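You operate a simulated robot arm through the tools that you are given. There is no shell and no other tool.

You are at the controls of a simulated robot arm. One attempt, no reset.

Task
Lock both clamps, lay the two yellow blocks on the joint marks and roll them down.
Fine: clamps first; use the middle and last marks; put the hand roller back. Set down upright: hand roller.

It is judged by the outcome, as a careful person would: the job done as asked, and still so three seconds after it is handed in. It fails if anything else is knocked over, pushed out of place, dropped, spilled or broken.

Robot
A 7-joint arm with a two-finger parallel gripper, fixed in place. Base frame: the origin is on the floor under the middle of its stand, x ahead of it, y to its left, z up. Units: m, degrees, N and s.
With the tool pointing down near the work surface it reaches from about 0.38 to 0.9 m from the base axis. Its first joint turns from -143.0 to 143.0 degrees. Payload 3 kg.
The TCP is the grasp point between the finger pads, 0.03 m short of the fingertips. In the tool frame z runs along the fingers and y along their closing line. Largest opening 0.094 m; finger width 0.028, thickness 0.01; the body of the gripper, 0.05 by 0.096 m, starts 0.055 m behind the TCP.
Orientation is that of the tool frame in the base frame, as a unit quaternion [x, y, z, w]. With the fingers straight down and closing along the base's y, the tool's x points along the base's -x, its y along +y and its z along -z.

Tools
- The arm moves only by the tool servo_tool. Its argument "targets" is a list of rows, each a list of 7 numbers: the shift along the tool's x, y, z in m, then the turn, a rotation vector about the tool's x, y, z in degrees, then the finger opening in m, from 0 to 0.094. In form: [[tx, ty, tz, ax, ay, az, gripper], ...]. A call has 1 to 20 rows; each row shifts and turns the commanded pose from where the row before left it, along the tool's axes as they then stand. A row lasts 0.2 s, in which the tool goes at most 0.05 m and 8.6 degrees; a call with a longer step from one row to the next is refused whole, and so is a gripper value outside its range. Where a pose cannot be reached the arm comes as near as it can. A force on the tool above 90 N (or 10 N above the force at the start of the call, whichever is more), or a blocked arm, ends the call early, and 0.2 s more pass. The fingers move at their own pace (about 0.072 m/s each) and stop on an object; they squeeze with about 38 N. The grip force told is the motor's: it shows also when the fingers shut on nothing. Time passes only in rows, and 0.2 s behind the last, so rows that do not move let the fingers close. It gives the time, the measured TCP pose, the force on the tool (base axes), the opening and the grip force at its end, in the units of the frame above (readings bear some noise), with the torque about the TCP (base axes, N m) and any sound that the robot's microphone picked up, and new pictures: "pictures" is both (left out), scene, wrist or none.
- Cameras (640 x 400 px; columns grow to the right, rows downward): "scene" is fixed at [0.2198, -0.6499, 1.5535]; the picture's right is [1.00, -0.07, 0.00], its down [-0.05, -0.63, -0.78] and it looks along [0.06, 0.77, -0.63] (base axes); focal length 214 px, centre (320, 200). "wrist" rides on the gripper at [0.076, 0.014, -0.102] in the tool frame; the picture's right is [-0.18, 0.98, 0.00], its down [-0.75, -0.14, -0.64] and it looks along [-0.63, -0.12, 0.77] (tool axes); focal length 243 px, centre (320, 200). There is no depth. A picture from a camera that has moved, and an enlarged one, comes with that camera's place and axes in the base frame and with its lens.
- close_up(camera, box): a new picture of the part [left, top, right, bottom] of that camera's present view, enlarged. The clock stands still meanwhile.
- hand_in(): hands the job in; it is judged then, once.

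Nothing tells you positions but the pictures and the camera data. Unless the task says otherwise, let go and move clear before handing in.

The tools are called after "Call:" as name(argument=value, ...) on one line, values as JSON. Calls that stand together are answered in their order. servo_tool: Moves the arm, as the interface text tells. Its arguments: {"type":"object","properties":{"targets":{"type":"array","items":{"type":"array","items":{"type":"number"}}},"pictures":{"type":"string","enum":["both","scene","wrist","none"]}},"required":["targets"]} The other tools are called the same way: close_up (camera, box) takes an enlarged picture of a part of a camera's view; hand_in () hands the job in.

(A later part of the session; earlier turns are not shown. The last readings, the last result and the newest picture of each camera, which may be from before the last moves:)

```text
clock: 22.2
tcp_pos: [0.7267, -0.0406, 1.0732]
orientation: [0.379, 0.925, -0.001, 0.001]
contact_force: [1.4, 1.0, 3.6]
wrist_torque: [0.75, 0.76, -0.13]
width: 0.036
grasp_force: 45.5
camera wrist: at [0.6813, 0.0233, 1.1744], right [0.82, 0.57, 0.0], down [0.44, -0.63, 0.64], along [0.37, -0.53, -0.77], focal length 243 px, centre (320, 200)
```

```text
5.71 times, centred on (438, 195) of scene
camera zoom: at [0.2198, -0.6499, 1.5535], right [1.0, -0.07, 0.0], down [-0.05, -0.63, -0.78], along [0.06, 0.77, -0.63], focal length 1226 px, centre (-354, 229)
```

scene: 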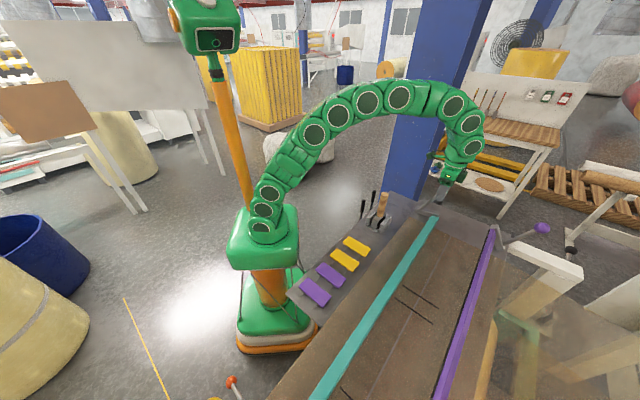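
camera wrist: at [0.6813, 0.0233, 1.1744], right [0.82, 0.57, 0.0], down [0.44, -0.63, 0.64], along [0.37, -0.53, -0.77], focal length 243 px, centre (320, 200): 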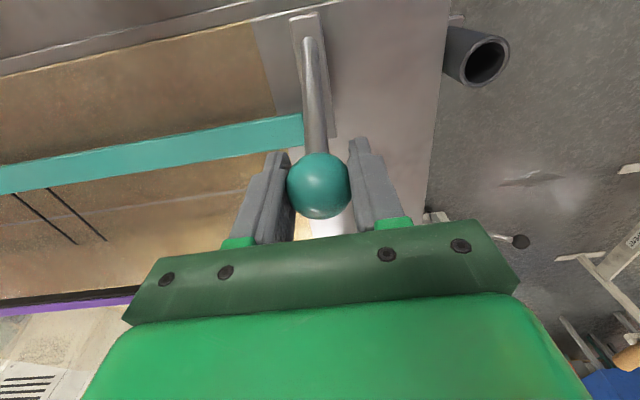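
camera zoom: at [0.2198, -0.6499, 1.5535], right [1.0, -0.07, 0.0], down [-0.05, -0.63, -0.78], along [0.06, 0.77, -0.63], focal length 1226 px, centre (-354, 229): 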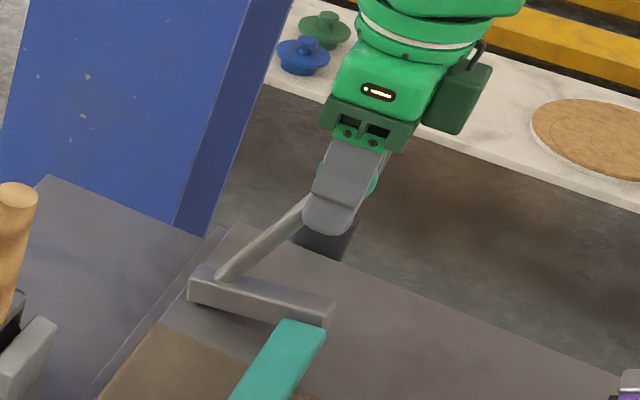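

The bar is most of the way down with only light forces. I'll continue the arc in small steps until it seats.

Call:
servo_tool(targets=[[-0.0097, 0, 0.0047, 0, 0, 0, 0.02], [-0.0093, 0, 0.0055, 0, 0, 0, 0.02]], pictures="none")

Call:
servo_tool(targets=[[-0.0088, 0, 0.006, 0, 0, 0, 0.02], [-0.0085, 0, 0.0066, 0, 0, 0, 0.02]], pictures="scene")

Call:
close_up(camera="scene", box=[390, 160, 486, 230])

```text
clock: 22.8
tcp_pos: [0.7382, -0.0528, 1.0637]
orientation: [0.379, 0.925, 0.001, 0.0]
contact_force: [7.7, 6.8, 2.9]
wrist_torque: [0.93, 0.95, -0.06]
width: 0.0354
grasp_force: 45.5
```

```text
clock: 23.4
tcp_pos: [0.7446, -0.0578, 1.0555]
orientation: [0.377, 0.926, 0.0, -0.005]
contact_force: [-24.1, 4.0, 14.7]
wrist_torque: [0.61, 0.37, 0.34]
width: 0.0369
grasp_force: 45.3
stopped in row 2: the force on the tool passed its limit at 131 N (the readings are from after the stop); the commanded pose is now the measured one
```

scene: 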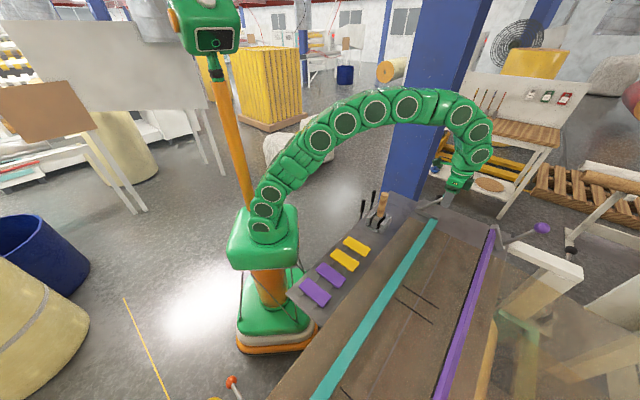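

```text
5.71 times, centred on (438, 195) of scene
camera zoom: at [0.2198, -0.6499, 1.5535], right [1.0, -0.07, 0.0], down [-0.05, -0.63, -0.78], along [0.06, 0.77, -0.63], focal length 1226 px, centre (-354, 229)
```

zoom: 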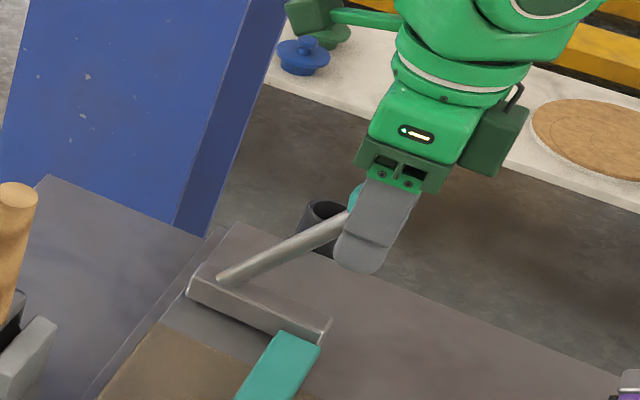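

The lever stopped against something firm (131 N peak). I'll check whether the teal bar is down on the belt.

Call:
close_up(camera="scene", box=[405, 195, 455, 230])

Call:
close_up(camera="scene", box=[330, 260, 430, 330])

Call:
close_up(camera="wrist", box=[200, 0, 480, 240])

```text
11.43 times, centred on (430, 212) of scene
camera zoom: at [0.2198, -0.6499, 1.5535], right [1.0, -0.07, 0.0], down [-0.05, -0.63, -0.78], along [0.06, 0.77, -0.63], focal length 2451 px, centre (-937, 57)
```

zoom: 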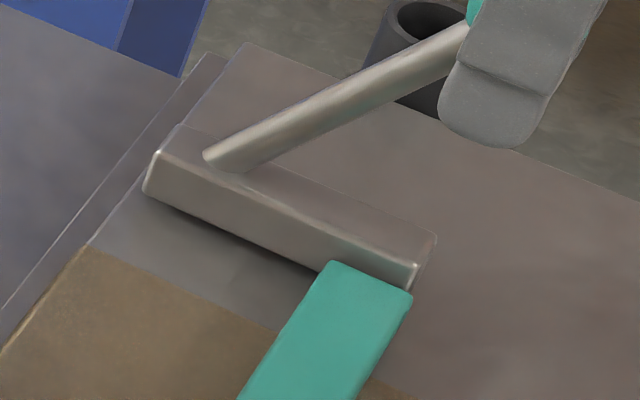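

```text
5.71 times, centred on (380, 295) of scene
camera zoom: at [0.2198, -0.6499, 1.5535], right [1.0, -0.07, 0.0], down [-0.05, -0.63, -0.78], along [0.06, 0.77, -0.63], focal length 1226 px, centre (-23, -343)
```

zoom: 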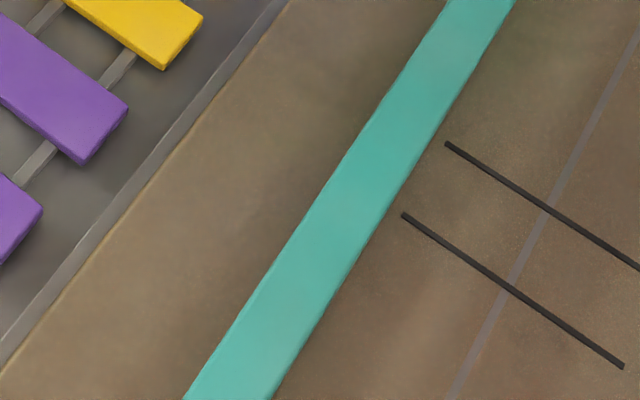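

```text
1.67 times, centred on (340, 120) of wrist
camera zoom: at [0.7004, 0.0042, 1.1572], right [0.82, 0.58, 0.0], down [0.45, -0.63, 0.64], along [0.36, -0.52, -0.77], focal length 404 px, centre (287, 333)
```

zoom: 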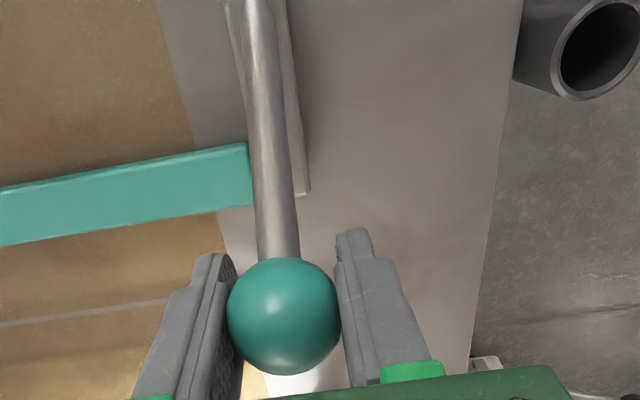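

The bar now looks flat on the belt. I'll give one gentle further push along the arc to confirm it is fully seated.

Call:
servo_tool(targets=[[-0.002, -0.001, 0.002, 0, 0, 0, 0.02], [-0.002, 0, 0.002, 0, 0, 0, 0.02], [0, 0, 0, 0, 0, 0, 0.02]], pictures="none")

```text
clock: 24.2
tcp_pos: [0.7485, -0.0638, 1.0504]
orientation: [0.378, 0.926, 0.0, -0.004]
contact_force: [-7.6, 11.1, -1.4]
wrist_torque: [-0.63, -0.92, -0.1]
width: 0.0401
grasp_force: 45.0
```

Call:
close_up(camera="wrist", box=[200, 0, 480, 240])

Call:
close_up(camera="scene", box=[400, 160, 480, 220])

```text
1.67 times, centred on (340, 120) of wrist
camera zoom: at [0.7045, 0.0002, 1.1512], right [0.82, 0.57, 0.0], down [0.45, -0.63, 0.64], along [0.36, -0.52, -0.77], focal length 404 px, centre (287, 333)
```

zoom: 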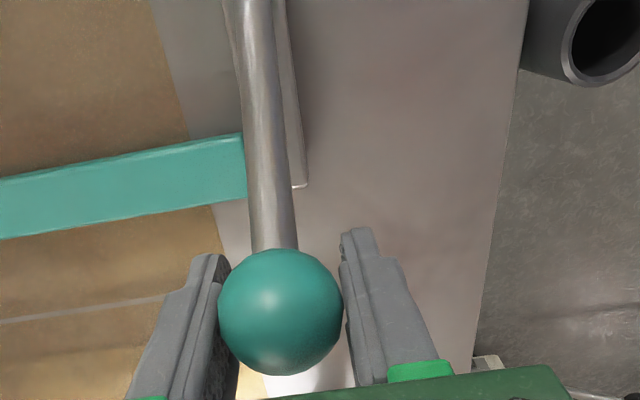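

```text
6.67 times, centred on (440, 190) of scene
camera zoom: at [0.2198, -0.6499, 1.5535], right [1.0, -0.07, 0.0], down [-0.05, -0.63, -0.78], along [0.06, 0.77, -0.63], focal length 1430 px, centre (-480, 267)
```

zoom: 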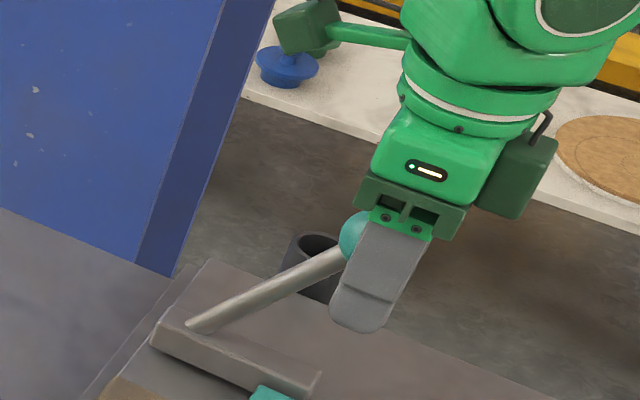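

The ball has slid in the pads because the lever is at its stop, and the arm is now horizontal with the bar flat on the belt. I'll release, rise, and check that it stays.

Call:
servo_tool(targets=[[0, 0, 0, 0, 0, 0, 0.06], [0, 0, 0, 0, 0, 0, 0.094], [0, 0, 0, 0, 0, 0, 0.094], [0, 0, -0.04, 0, 0, 0, 0.094], [0, 0, -0.04, 0, 0, 0, 0.094], [0, 0, -0.03, 0, 0, 0, 0.094]], pictures="both")

Call:
close_up(camera="scene", box=[400, 160, 480, 230])

```text
clock: 25.6
tcp_pos: [0.7497, -0.0637, 1.1603]
orientation: [0.377, 0.926, 0.0, -0.005]
contact_force: [-0.4, 0.7, 0.7]
wrist_torque: [0.01, 0.02, -0.02]
width: 0.094
grasp_force: 0.0
camera wrist: at [0.7061, -0.0001, 1.2623], right [0.82, 0.57, -0.01], down [0.45, -0.63, 0.64], along [0.36, -0.52, -0.77], focal length 243 px, centre (320, 200)
```

scene: 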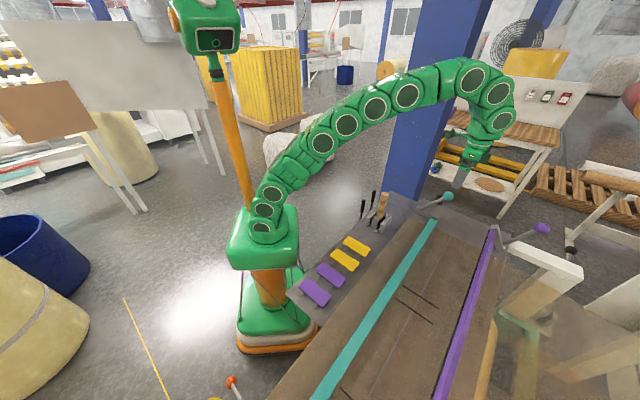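
wrist: 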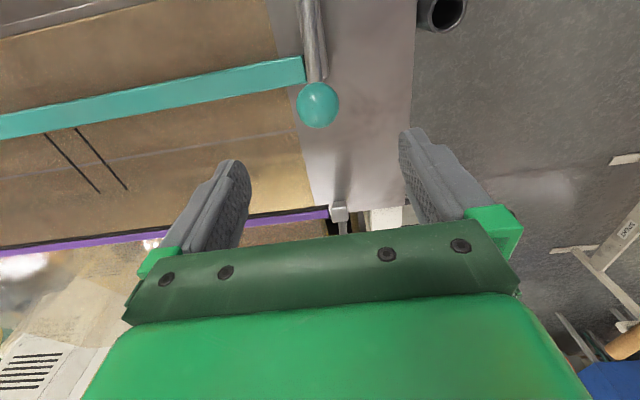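

```text
5.71 times, centred on (440, 195) of scene
camera zoom: at [0.2198, -0.6499, 1.5535], right [1.0, -0.07, 0.0], down [-0.05, -0.63, -0.78], along [0.06, 0.77, -0.63], focal length 1226 px, centre (-366, 229)
```

zoom: 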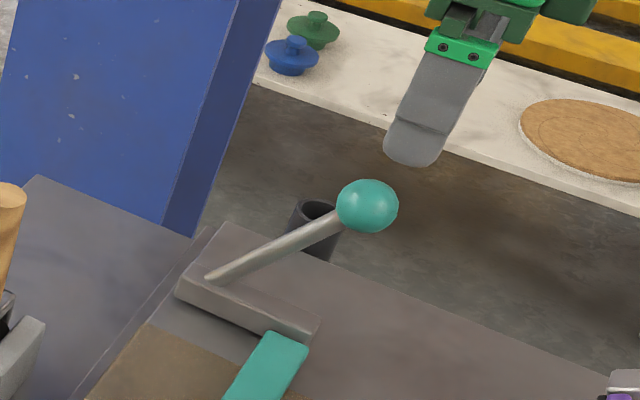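

The teal clamp stays down with its lever folded in. The purple ball is too far out for the vertical tool, but its arm, lever and bar turn as one piece, so I'll press the raised purple bar down along its arc; first I look at it from nearby.

Call:
servo_tool(targets=[[-0.022, -0.04, 0, 0, 0, 0, 0.094], [-0.022, -0.04, 0, 0, 0, 0, 0.094], [-0.022, -0.04, 0, 0, 0, 0, 0.094], [-0.022, -0.04, 0, 0, 0, 0, 0.094], [0.0, -0.04, 0, 0, 0, 0, 0.094]], pictures="both")

Call:
close_up(camera="wrist", box=[200, 0, 480, 240])

Call:
close_up(camera="scene", box=[440, 200, 560, 290])

```text
clock: 26.8
tcp_pos: [0.6689, -0.2687, 1.1592]
orientation: [0.378, 0.926, 0.001, -0.004]
contact_force: [0.4, -0.1, -0.4]
wrist_torque: [-0.02, 0.03, 0.01]
width: 0.094
grasp_force: 0.1
camera wrist: at [0.6252, -0.2053, 1.2601], right [0.82, 0.58, 0.0], down [0.45, -0.63, 0.64], along [0.36, -0.52, -0.77], focal length 243 px, centre (320, 200)
```

scene: 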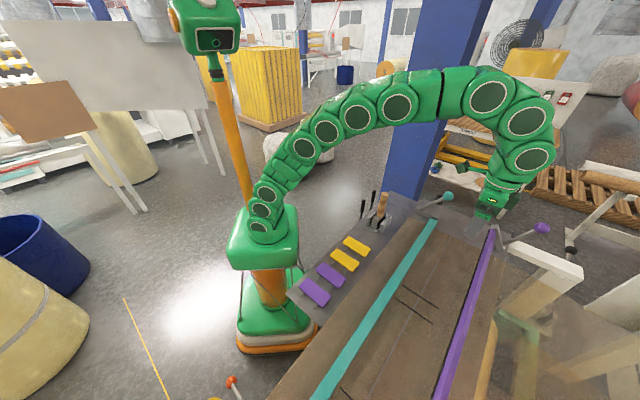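
wrist: 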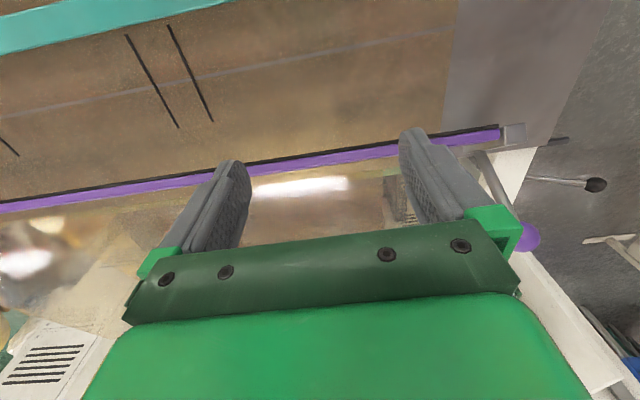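

```text
1.67 times, centred on (340, 120) of wrist
camera zoom: at [0.6252, -0.2053, 1.2601], right [0.82, 0.58, 0.0], down [0.45, -0.63, 0.64], along [0.36, -0.52, -0.77], focal length 404 px, centre (287, 333)
```

zoom: 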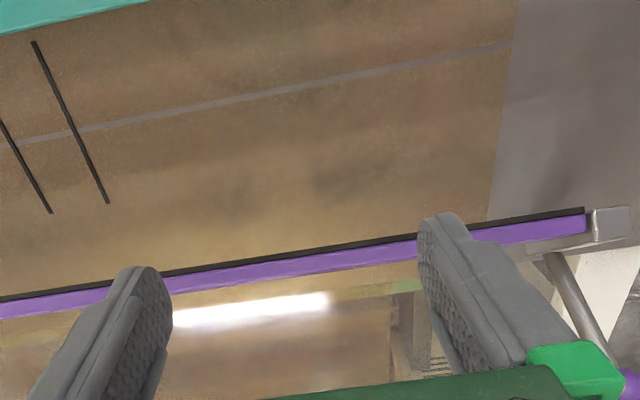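

```text
4.44 times, centred on (500, 245) of scene
camera zoom: at [0.2198, -0.6499, 1.5535], right [1.0, -0.07, 0.0], down [-0.05, -0.63, -0.78], along [0.06, 0.77, -0.63], focal length 953 px, centre (-480, 0)
```

zoom: 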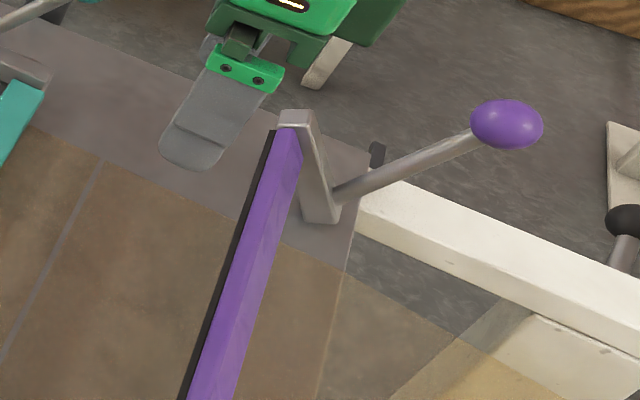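

The purple bar sits raised at about 0.995 m, hinged on its outer side. I'll close the fingers, move above its outer top edge, then press it down and inward along its arc.

Call:
servo_tool(targets=[[-0.033, -0.02, 0.0, 0, 0, 0, 0.0], [-0.033, -0.02, 0.0, 0, 0, 0, 0.0], [-0.033, -0.02, 0.0, 0, 0, 0, 0.0], [0, 0, 0.035, 0, 0, 0, 0.0], [0, 0, 0.035, 0, 0, 0, 0.0]], pictures="both")

Call:
close_up(camera="wrist", box=[200, 0, 480, 240])

Call:
close_up(camera="scene", box=[430, 200, 526, 280])

```text
clock: 28.0
tcp_pos: [0.7013, -0.3794, 1.0882]
orientation: [0.378, 0.926, 0.0, -0.004]
contact_force: [0.1, -0.2, -0.7]
wrist_torque: [0.0, -0.04, 0.01]
width: 0.0
grasp_force: 32.7
camera wrist: at [0.6557, -0.3162, 1.1906], right [0.82, 0.58, 0.0], down [0.45, -0.63, 0.64], along [0.36, -0.52, -0.77], focal length 243 px, centre (320, 200)
```

scene: 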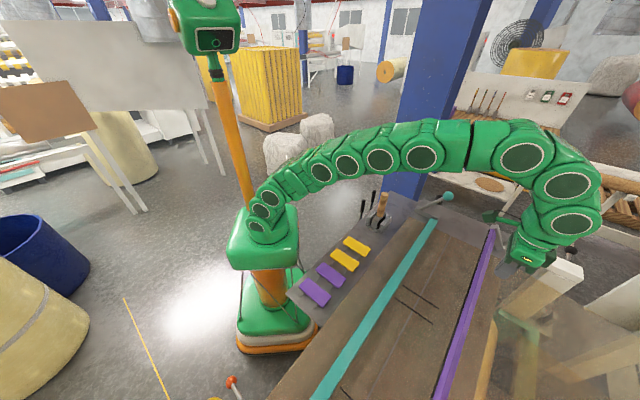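
wrist: 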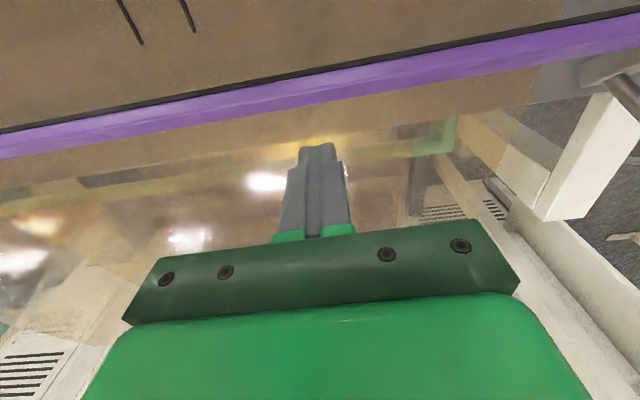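

```text
1.67 times, centred on (340, 120) of wrist
camera zoom: at [0.6557, -0.3162, 1.1906], right [0.82, 0.58, 0.0], down [0.45, -0.63, 0.64], along [0.36, -0.52, -0.77], focal length 404 px, centre (287, 333)
```

zoom: 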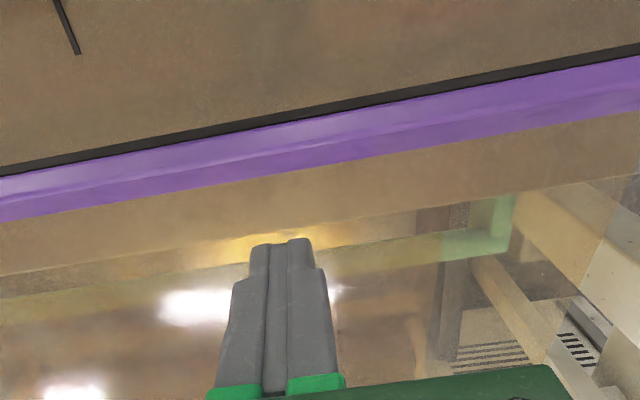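

```text
5.00 times, centred on (478, 240) of scene
camera zoom: at [0.2198, -0.6499, 1.5535], right [1.0, -0.07, 0.0], down [-0.05, -0.63, -0.78], along [0.06, 0.77, -0.63], focal length 1072 px, centre (-470, 0)
```

zoom: 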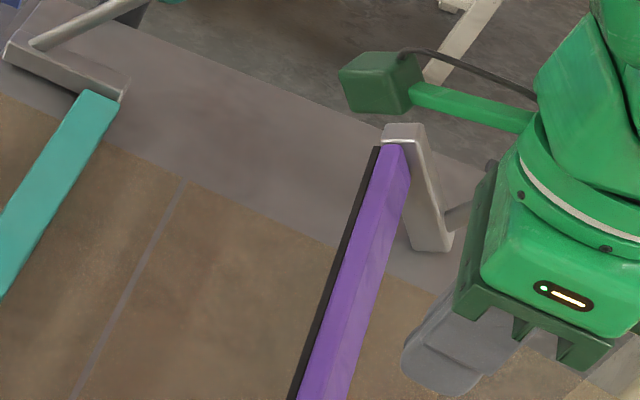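

The bar's outer-top face is just inboard of the closed fingertips. I'll press along the arc in stages.

Call:
servo_tool(targets=[[0.004, 0, 0.024, 0, 0, 0, 0.0], [0.004, 0, 0.024, 0, 0, 0, 0.0], [0.0065, 0, 0.0075, 0, 0, 0, 0.0], [0.0065, 0, 0.0075, 0, 0, 0, 0.0]], pictures="both")

Call:
close_up(camera="wrist", box=[200, 0, 480, 240])

Call:
close_up(camera="scene", box=[430, 200, 526, 280])

```text
clock: 29.0
tcp_pos: [0.6843, -0.3653, 1.0251]
orientation: [0.378, 0.926, 0.0, -0.004]
contact_force: [1.7, -3.6, 10.6]
wrist_torque: [0.02, -0.01, 0.01]
width: 0.0
grasp_force: 33.1
camera wrist: at [0.64, -0.3012, 1.1279], right [0.82, 0.57, 0.0], down [0.44, -0.63, 0.64], along [0.36, -0.52, -0.77], focal length 243 px, centre (320, 200)
```

scene: 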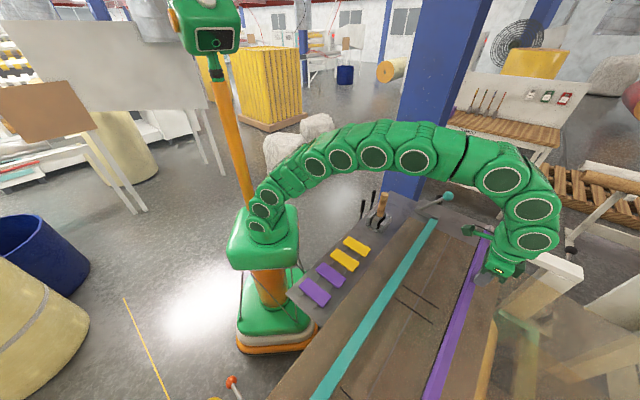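
wrist: 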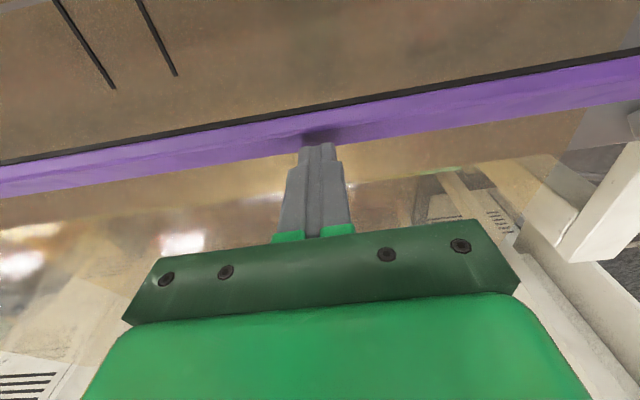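

```text
1.67 times, centred on (340, 120) of wrist
camera zoom: at [0.64, -0.3012, 1.1279], right [0.82, 0.57, 0.0], down [0.44, -0.63, 0.64], along [0.36, -0.52, -0.77], focal length 404 px, centre (287, 333)
```

zoom: 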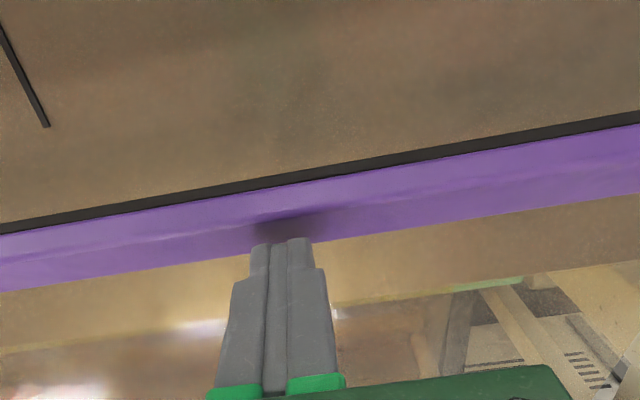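

```text
5.00 times, centred on (478, 240) of scene
camera zoom: at [0.2198, -0.6499, 1.5535], right [1.0, -0.07, 0.0], down [-0.05, -0.63, -0.78], along [0.06, 0.77, -0.63], focal length 1072 px, centre (-470, 0)
```

zoom: 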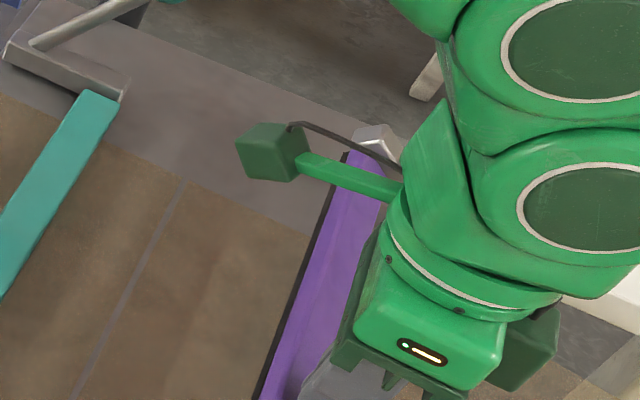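

Contact is made and the bar is moving with about 11 N. I'll continue down its arc.

Call:
servo_tool(targets=[[0.006, 0, 0.0085, 0, 0, 0, 0.0], [0.006, 0, 0.0085, 0, 0, 0, 0.0], [0.0055, 0, 0.009, 0, 0, 0, 0.0], [0.005, 0, 0.009, 0, 0, 0, 0.0]], pictures="wrist")

Call:
close_up(camera="scene", box=[430, 200, 526, 280])

```text
clock: 30.0
tcp_pos: [0.6685, -0.3479, 0.9926]
orientation: [0.376, 0.926, 0.001, -0.005]
contact_force: [-0.5, 0.2, 0.0]
wrist_torque: [0.01, 0.02, 0.01]
width: 0.0
grasp_force: 32.9
camera wrist: at [0.6238, -0.2844, 1.094], right [0.82, 0.57, 0.0], down [0.45, -0.63, 0.64], along [0.36, -0.52, -0.77], focal length 243 px, centre (320, 200)
```

wrist: 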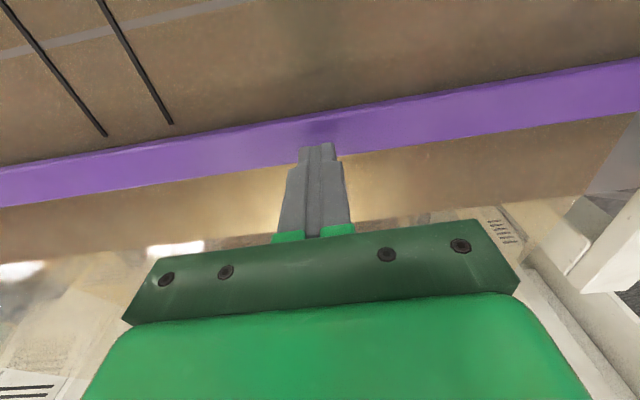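

```text
5.00 times, centred on (478, 240) of scene
camera zoom: at [0.2198, -0.6499, 1.5535], right [1.0, -0.07, 0.0], down [-0.05, -0.63, -0.78], along [0.06, 0.77, -0.63], focal length 1072 px, centre (-470, 0)
```

zoom: 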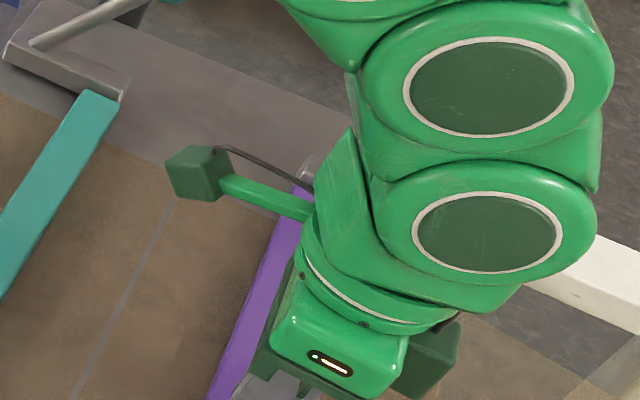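

The bar is nearly flat now (force dropped to zero). I'll press gently straight down to seat it.

Call:
servo_tool(targets=[[0.003, 0, 0.007, 0, 0, 0, 0.0], [0.003, 0, 0.007, 0, 0, 0, 0.0], [0, 0, 0.005, 0, 0, 0, 0.0], [0, 0, 0.004, 0, 0, 0, 0.0], [0, 0, 0.003, 0, 0, 0, 0.0], [0, 0, 0.003, 0, 0, 0, 0.0]], pictures="wrist")

Call:
close_up(camera="wrist", box=[200, 0, 480, 240])

```text
clock: 30.9
tcp_pos: [0.6646, -0.3448, 0.979]
orientation: [0.377, 0.926, -0.001, 0.001]
contact_force: [-9.0, 4.7, 21.9]
wrist_torque: [0.35, 0.45, -0.03]
width: 0.0
grasp_force: 33.1
stopped in row 4: the force on the tool passed its limit at 101 N (the readings are from after the stop); the commanded pose is now the measured one
camera wrist: at [0.6197, -0.2815, 1.0801], right [0.82, 0.57, 0.0], down [0.44, -0.63, 0.64], along [0.37, -0.53, -0.77], focal length 243 px, centre (320, 200)
```

wrist: 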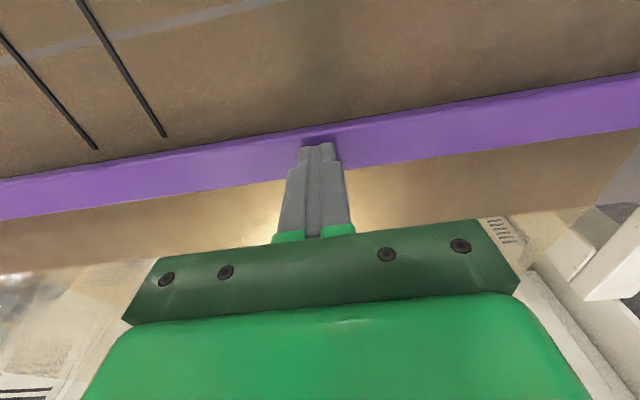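

```text
1.67 times, centred on (340, 120) of wrist
camera zoom: at [0.6197, -0.2815, 1.0801], right [0.82, 0.57, 0.0], down [0.44, -0.63, 0.64], along [0.37, -0.53, -0.77], focal length 404 px, centre (287, 333)
```

zoom: 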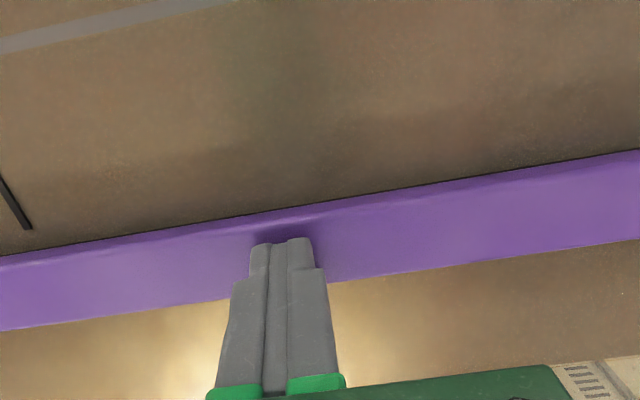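

It came up against a firm stop. I'll lift away and check both clamps from the fixed camera.

Call:
servo_tool(targets=[[0, 0, -0.04, 0, 0, 0, 0.0], [0, 0, -0.045, 0, 0, 0, 0.0], [0.04, 0, -0.03, 0, 0, 0, 0.0], [0.045, 0, 0, 0, 0, 0, 0.0], [0.045, 0, 0, 0, 0, 0, 0.0], [0.045, 0, 0, 0, 0, 0, 0.0]], pictures="both")

Call:
close_up(camera="scene", box=[440, 190, 540, 260])

Call:
close_up(camera="scene", box=[400, 180, 464, 225])

Call:
close_up(camera="wrist", box=[180, 0, 640, 240])

```text
clock: 32.2
tcp_pos: [0.5398, -0.2231, 1.0928]
orientation: [0.377, 0.926, -0.001, -0.001]
contact_force: [1.0, -0.2, 0.0]
wrist_torque: [0.0, 0.0, -0.01]
width: 0.0
grasp_force: 32.5
camera wrist: at [0.4948, -0.1591, 1.1934], right [0.82, 0.57, 0.0], down [0.44, -0.63, 0.64], along [0.37, -0.53, -0.77], focal length 243 px, centre (320, 200)
```

scene: 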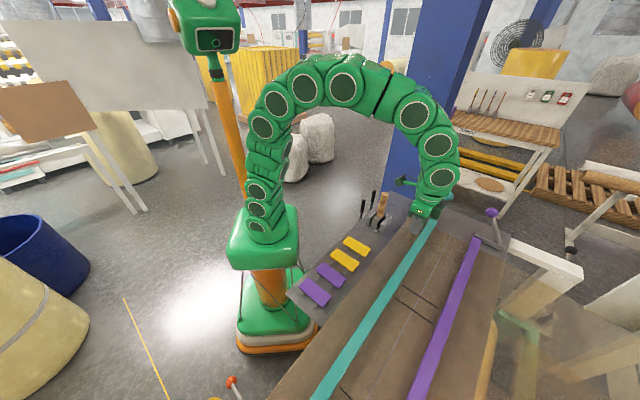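
wrist: 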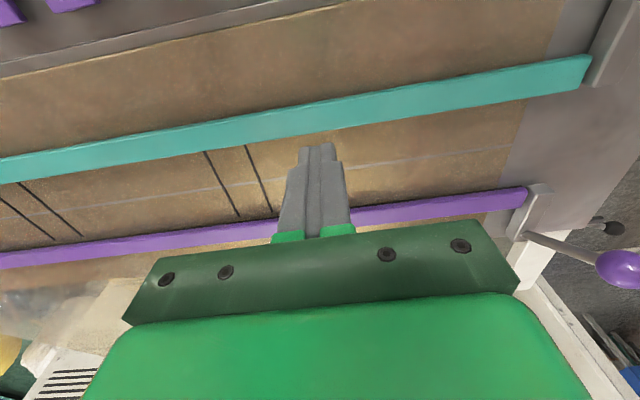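

```text
5.71 times, centred on (490, 225) of scene
camera zoom: at [0.2198, -0.6499, 1.5535], right [1.0, -0.07, 0.0], down [-0.05, -0.63, -0.78], along [0.06, 0.77, -0.63], focal length 1226 px, centre (-651, 57)
```

zoom: 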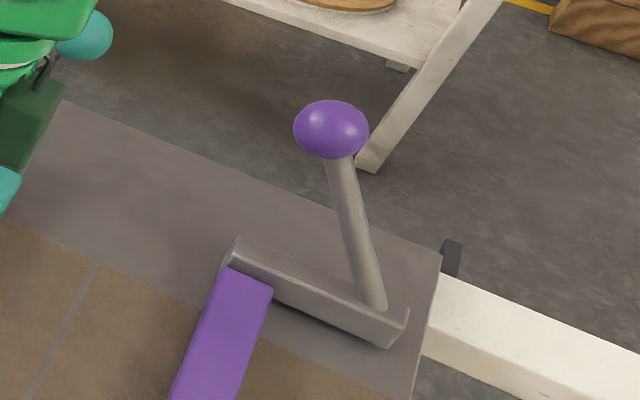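

```text
8.89 times, centred on (432, 202) of scene
camera zoom: at [0.2198, -0.6499, 1.5535], right [1.0, -0.07, 0.0], down [-0.05, -0.63, -0.78], along [0.06, 0.77, -0.63], focal length 1906 px, centre (-676, 178)
```

zoom: 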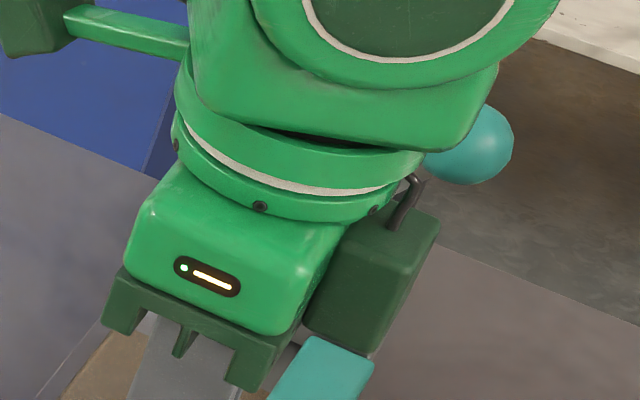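

```text
1.39 times, centred on (410, 120) of wrist
camera zoom: at [0.4948, -0.1591, 1.1934], right [0.82, 0.57, 0.0], down [0.44, -0.63, 0.64], along [0.37, -0.53, -0.77], focal length 338 px, centre (195, 311)
```

zoom: 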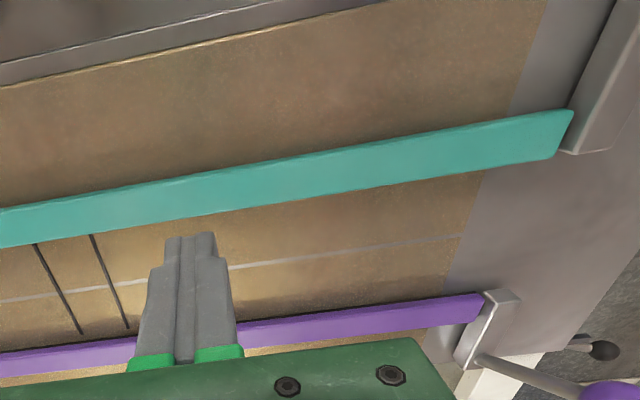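

Both bars lie flat on the belt with levers folded in symmetrically, so both clamps are locked. Next I go to the yellow blocks on the rack; the gripper's current heading (closing along the seam) suits both picking and placing.

Call:
servo_tool(targets=[[0.039, -0.013, -0.01, 0, 0, 0, 0.07], [0.039, -0.013, 0, 0, 0, 0, 0.07], [0.039, -0.013, 0, 0, 0, 0, 0.07], [0.038, -0.014, 0, 0, 0, 0, 0.07]], pictures="both")

Call:
close_up(camera="wrist", box=[200, 0, 480, 240])

Call:
close_up(camera="scene", box=[290, 190, 420, 310])

```text
clock: 33.2
tcp_pos: [0.3918, -0.1534, 1.1026]
orientation: [0.377, 0.926, 0.001, 0.0]
contact_force: [0.5, -0.9, 0.3]
wrist_torque: [-0.01, 0.0, -0.01]
width: 0.0697
grasp_force: 0.1
camera wrist: at [0.3458, -0.0904, 1.2038], right [0.82, 0.57, 0.0], down [0.44, -0.63, 0.64], along [0.37, -0.53, -0.77], focal length 243 px, centre (320, 200)
```

scene: 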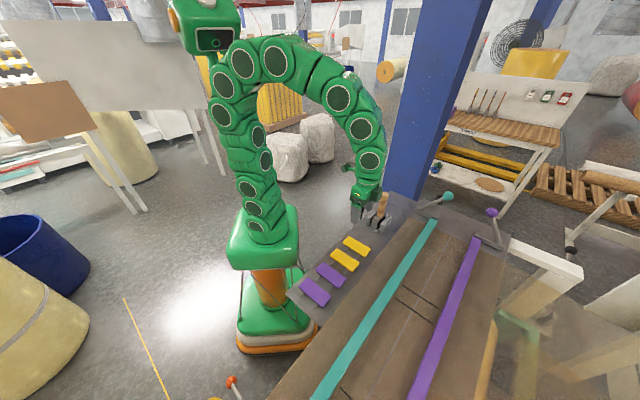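
wrist: 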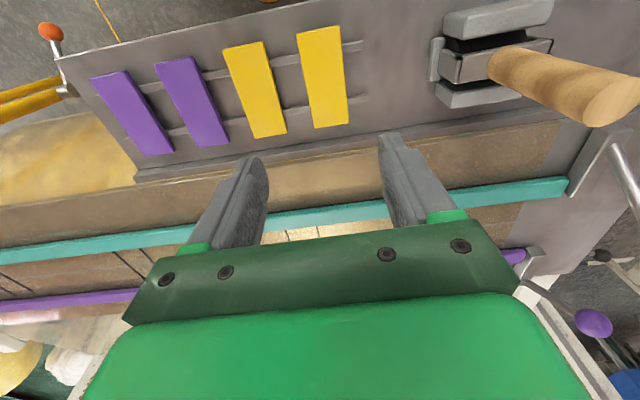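

```text
1.67 times, centred on (340, 120) of wrist
camera zoom: at [0.3458, -0.0904, 1.2038], right [0.82, 0.57, 0.0], down [0.44, -0.63, 0.64], along [0.37, -0.53, -0.77], focal length 404 px, centre (287, 333)
```

zoom: 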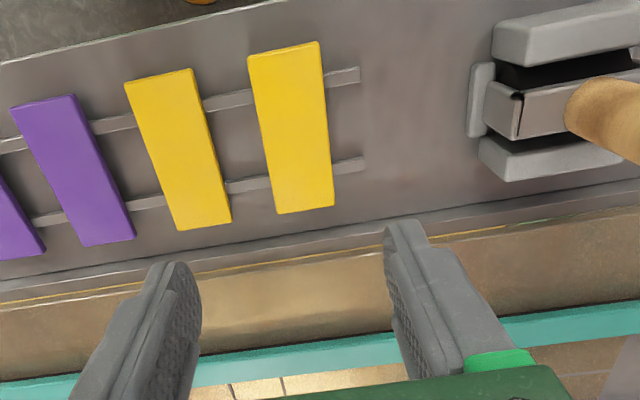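

```text
3.33 times, centred on (355, 250) of scene
camera zoom: at [0.2198, -0.6499, 1.5535], right [1.0, -0.07, 0.0], down [-0.05, -0.63, -0.78], along [0.06, 0.77, -0.63], focal length 715 px, centre (203, 33)
```

zoom: 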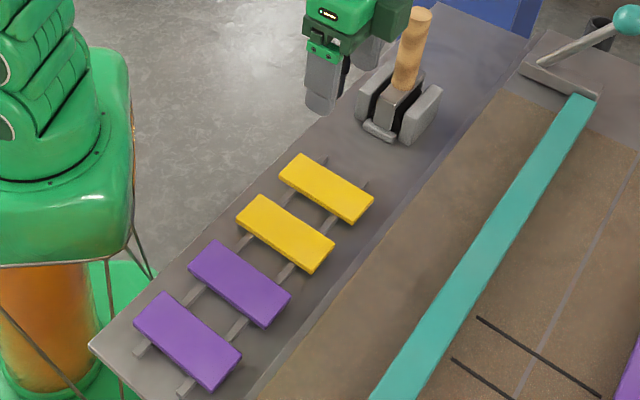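

Y1 (the yellow block nearest the roller) is about 6–9 mm inboard and 7 mm along from the tool's axis, top near z 0.907. I'll align and descend partway with the fingers open 80 mm, then verify.

Call:
servo_tool(targets=[[0.003, 0.0036, 0.038, 0, 0, 0, 0.08], [0.003, 0.0036, 0.038, 0, 0, 0, 0.08], [0, 0, 0.038, 0, 0, 0, 0.08], [0, 0, 0.03, 0, 0, 0, 0.08]], pictures="wrist")

Call:
close_up(camera="wrist", box=[200, 0, 480, 240])

Call:
close_up(camera="scene", box=[320, 190, 400, 280])

```text
clock: 34.2
tcp_pos: [0.3907, -0.1442, 0.9574]
orientation: [0.377, 0.926, 0.0, 0.001]
contact_force: [0.5, -0.1, 0.6]
wrist_torque: [-0.01, 0.04, 0.01]
width: 0.0803
grasp_force: 0.0
camera wrist: at [0.3459, -0.0804, 1.0583], right [0.82, 0.58, 0.0], down [0.44, -0.63, 0.64], along [0.37, -0.53, -0.77], focal length 243 px, centre (320, 200)
```

wrist: 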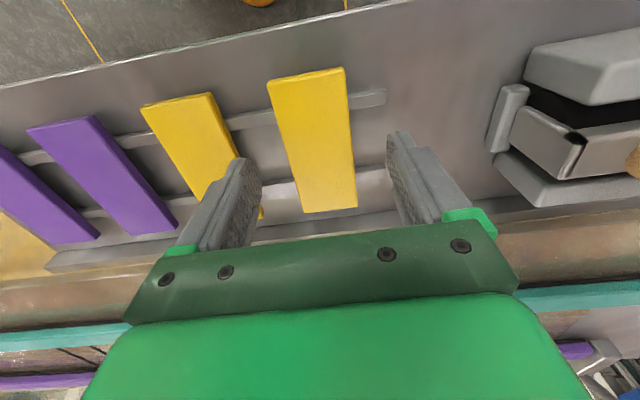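

```text
1.67 times, centred on (340, 120) of wrist
camera zoom: at [0.3459, -0.0804, 1.0583], right [0.82, 0.58, 0.0], down [0.44, -0.63, 0.64], along [0.37, -0.53, -0.77], focal length 404 px, centre (287, 333)
```

zoom: 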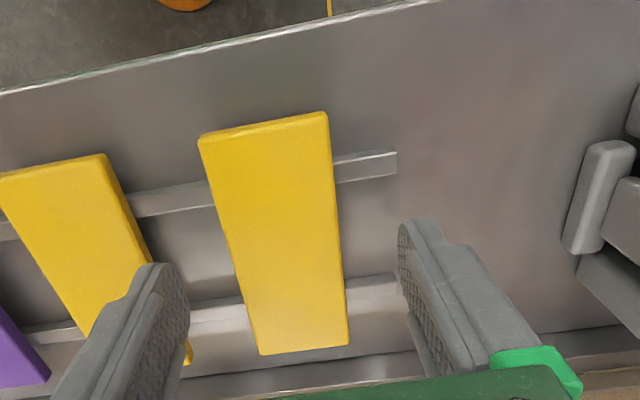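

```text
4.44 times, centred on (360, 235) of scene
camera zoom: at [0.2198, -0.6499, 1.5535], right [1.0, -0.07, 0.0], down [-0.05, -0.63, -0.78], along [0.06, 0.77, -0.63], focal length 953 px, centre (142, 44)
```

zoom: 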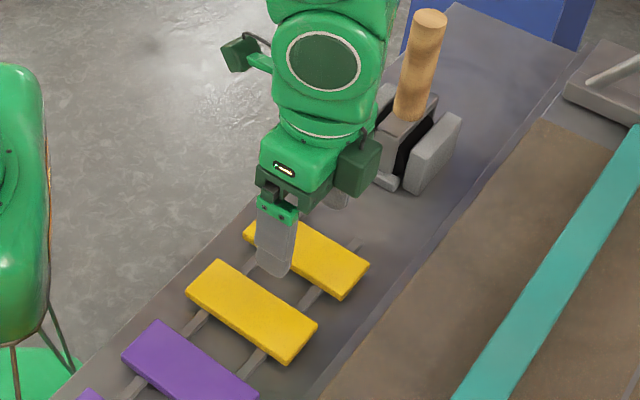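

Using both views, Y1's centre is about 5 mm further outward with its top at z≈0.914. I'll correct, descend so the tips straddle it and close.

Call:
servo_tool(targets=[[-0.0054, -0.001, 0.012, 0, 0, 0, 0.08], [0, 0, 0.01, 0, 0, 0, 0.08], [0, 0, 0.007, 0, 0, 0, 0.08]], pictures="wrist")

Call:
close_up(camera="wrist", box=[200, 0, 480, 240])

Call:
close_up(camera="scene", box=[320, 210, 380, 270])

```text
clock: 35.0
tcp_pos: [0.3957, -0.147, 0.9297]
orientation: [0.377, 0.926, -0.001, 0.001]
contact_force: [-6.1, 3.3, 32.0]
wrist_torque: [0.1, 0.86, -0.12]
width: 0.0798
grasp_force: 0.1
camera wrist: at [0.35, -0.0847, 1.0311], right [0.82, 0.58, 0.0], down [0.44, -0.63, 0.64], along [0.37, -0.53, -0.76], focal length 243 px, centre (320, 200)
```

wrist: 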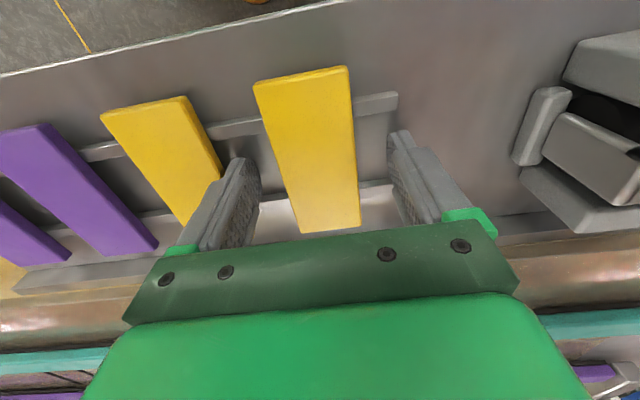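

```text
1.67 times, centred on (340, 120) of wrist
camera zoom: at [0.35, -0.0847, 1.0311], right [0.82, 0.58, 0.0], down [0.44, -0.63, 0.64], along [0.37, -0.53, -0.76], focal length 404 px, centre (287, 333)
```

zoom: 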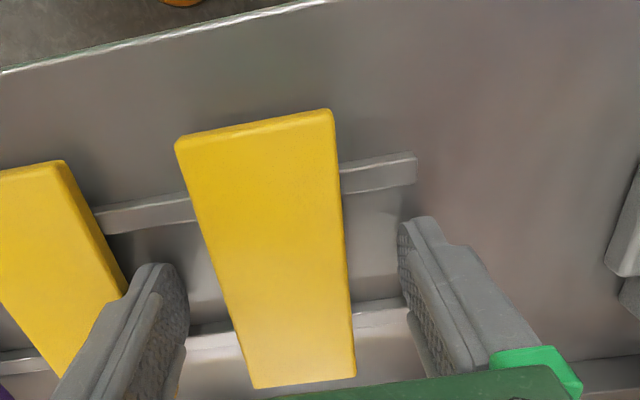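

```text
6.67 times, centred on (350, 240) of scene
camera zoom: at [0.2198, -0.6499, 1.5535], right [1.0, -0.07, 0.0], down [-0.05, -0.63, -0.78], along [0.06, 0.77, -0.63], focal length 1430 px, centre (120, -67)
```

zoom: 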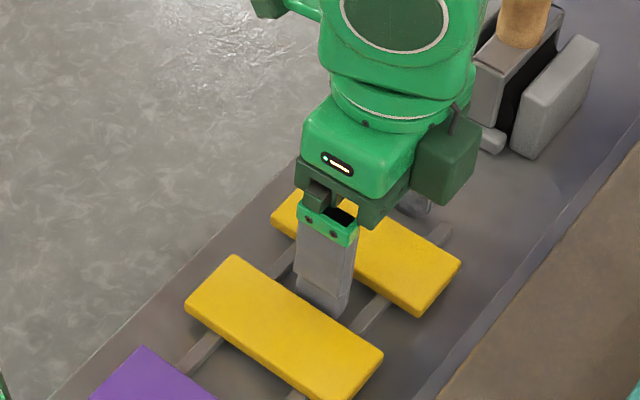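

The fingertips touched the tray/rail with ~30 N, so that's the lowest point. I'll back up 2 mm and close on the block.

Call:
servo_tool(targets=[[0, 0, -0.003, 0, 0, 0, 0.08], [0, 0, 0, 0, 0, 0, 0.06], [0, 0, 0, 0, 0, 0, 0.04], [0, 0, 0, 0, 0, 0, 0.03], [0, 0, 0, 0, 0, 0, 0.03]], pictures="wrist")

Call:
close_up(camera="wrist", box=[200, 0, 480, 240])

```text
clock: 36.2
tcp_pos: [0.3952, -0.1482, 0.9333]
orientation: [0.377, 0.926, 0.0, -0.001]
contact_force: [0.9, 0.4, -0.7]
wrist_torque: [0.0, -0.01, 0.02]
width: 0.0424
grasp_force: 37.7
camera wrist: at [0.3499, -0.0845, 1.0337], right [0.82, 0.58, 0.0], down [0.44, -0.63, 0.64], along [0.37, -0.53, -0.77], focal length 243 px, centre (320, 200)
```

wrist: 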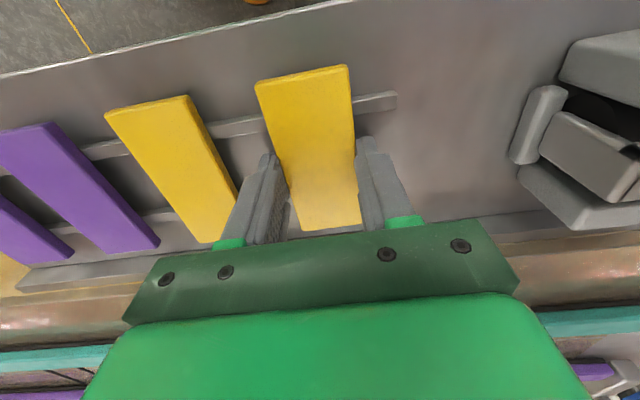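

```text
1.67 times, centred on (340, 120) of wrist
camera zoom: at [0.3499, -0.0845, 1.0337], right [0.82, 0.58, 0.0], down [0.44, -0.63, 0.64], along [0.37, -0.53, -0.77], focal length 404 px, centre (287, 333)
```

zoom: 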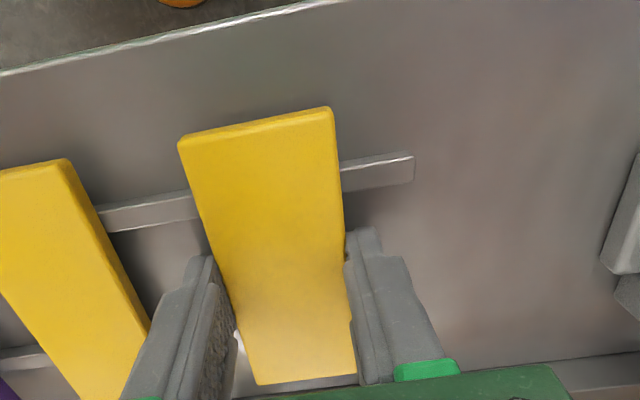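

The block is gripped (42 mm wide). By combining both cameras I now put the belt at z≈0.925, with mark A at about (0.52,-0.38) and B at (0.295,-0.60), pitch 0.32. I'll lift and carry it towards mark A, then look again.

Call:
servo_tool(targets=[[0, 0, -0.015, 0, 0, 0, 0.03], [0, 0, -0.04, 0, 0, 0, 0.03], [0, 0, -0.045, 0, 0, 0, 0.03], [-0.042, -0.0125, -0.01, 0, 0, 0, 0.03], [-0.042, -0.0125, 0, 0, 0, 0, 0.03], [-0.042, -0.0125, 0, 0, 0, 0, 0.03], [-0.042, -0.0125, 0, 0, 0, 0, 0.03], [-0.042, -0.0125, 0, 0, 0, 0, 0.03], [-0.04, -0.0125, 0, 0, 0, 0, 0.03]], pictures="both")

Call:
close_up(camera="wrist", box=[200, 0, 480, 240])

Call:
close_up(camera="scene", box=[370, 240, 470, 330])

```text
clock: 38.2
tcp_pos: [0.523, -0.3779, 1.0432]
orientation: [0.377, 0.926, -0.001, 0.0]
contact_force: [0.1, -0.1, 0.3]
wrist_torque: [0.01, 0.0, 0.0]
width: 0.0426
grasp_force: 38.1
camera wrist: at [0.4779, -0.3135, 1.1449], right [0.82, 0.57, 0.0], down [0.44, -0.63, 0.64], along [0.37, -0.53, -0.77], focal length 243 px, centre (320, 200)
```

scene: 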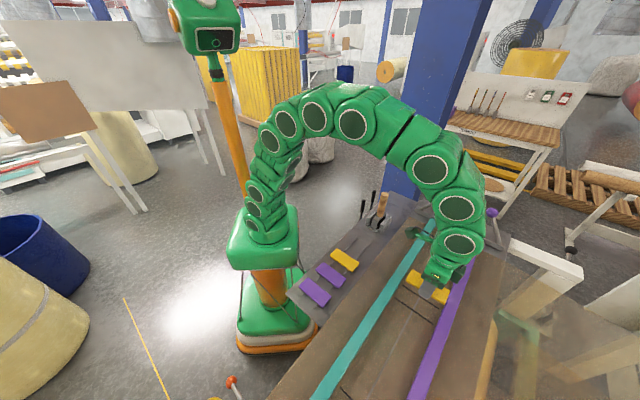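
wrist: 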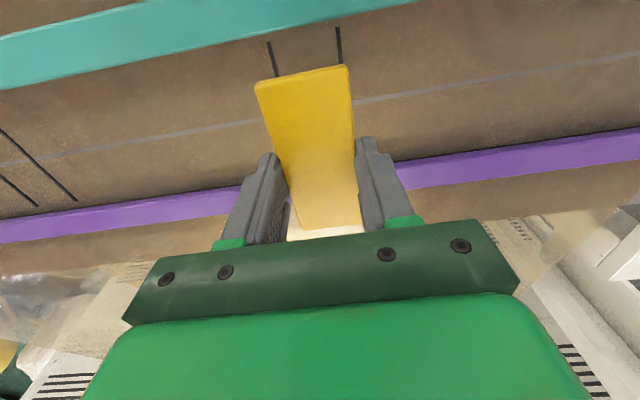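

```text
1.67 times, centred on (340, 120) of wrist
camera zoom: at [0.4779, -0.3135, 1.1449], right [0.82, 0.57, 0.0], down [0.44, -0.63, 0.64], along [0.37, -0.53, -0.77], focal length 404 px, centre (287, 333)
```

zoom: 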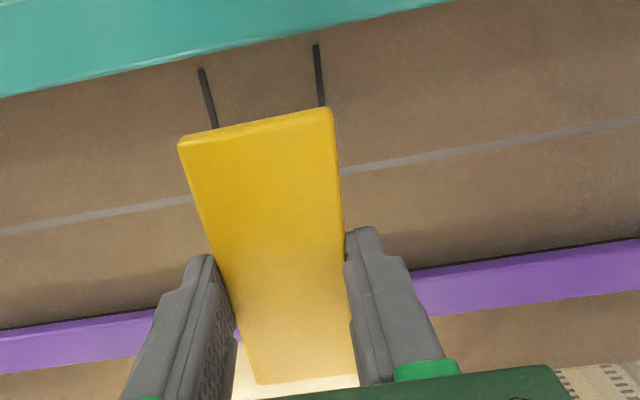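

```text
4.44 times, centred on (420, 285) of scene
camera zoom: at [0.2198, -0.6499, 1.5535], right [1.0, -0.07, 0.0], down [-0.05, -0.63, -0.78], along [0.06, 0.77, -0.63], focal length 953 px, centre (-124, -178)
```

zoom: 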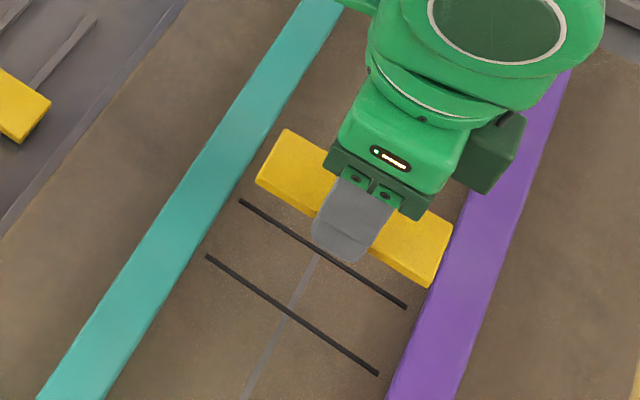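

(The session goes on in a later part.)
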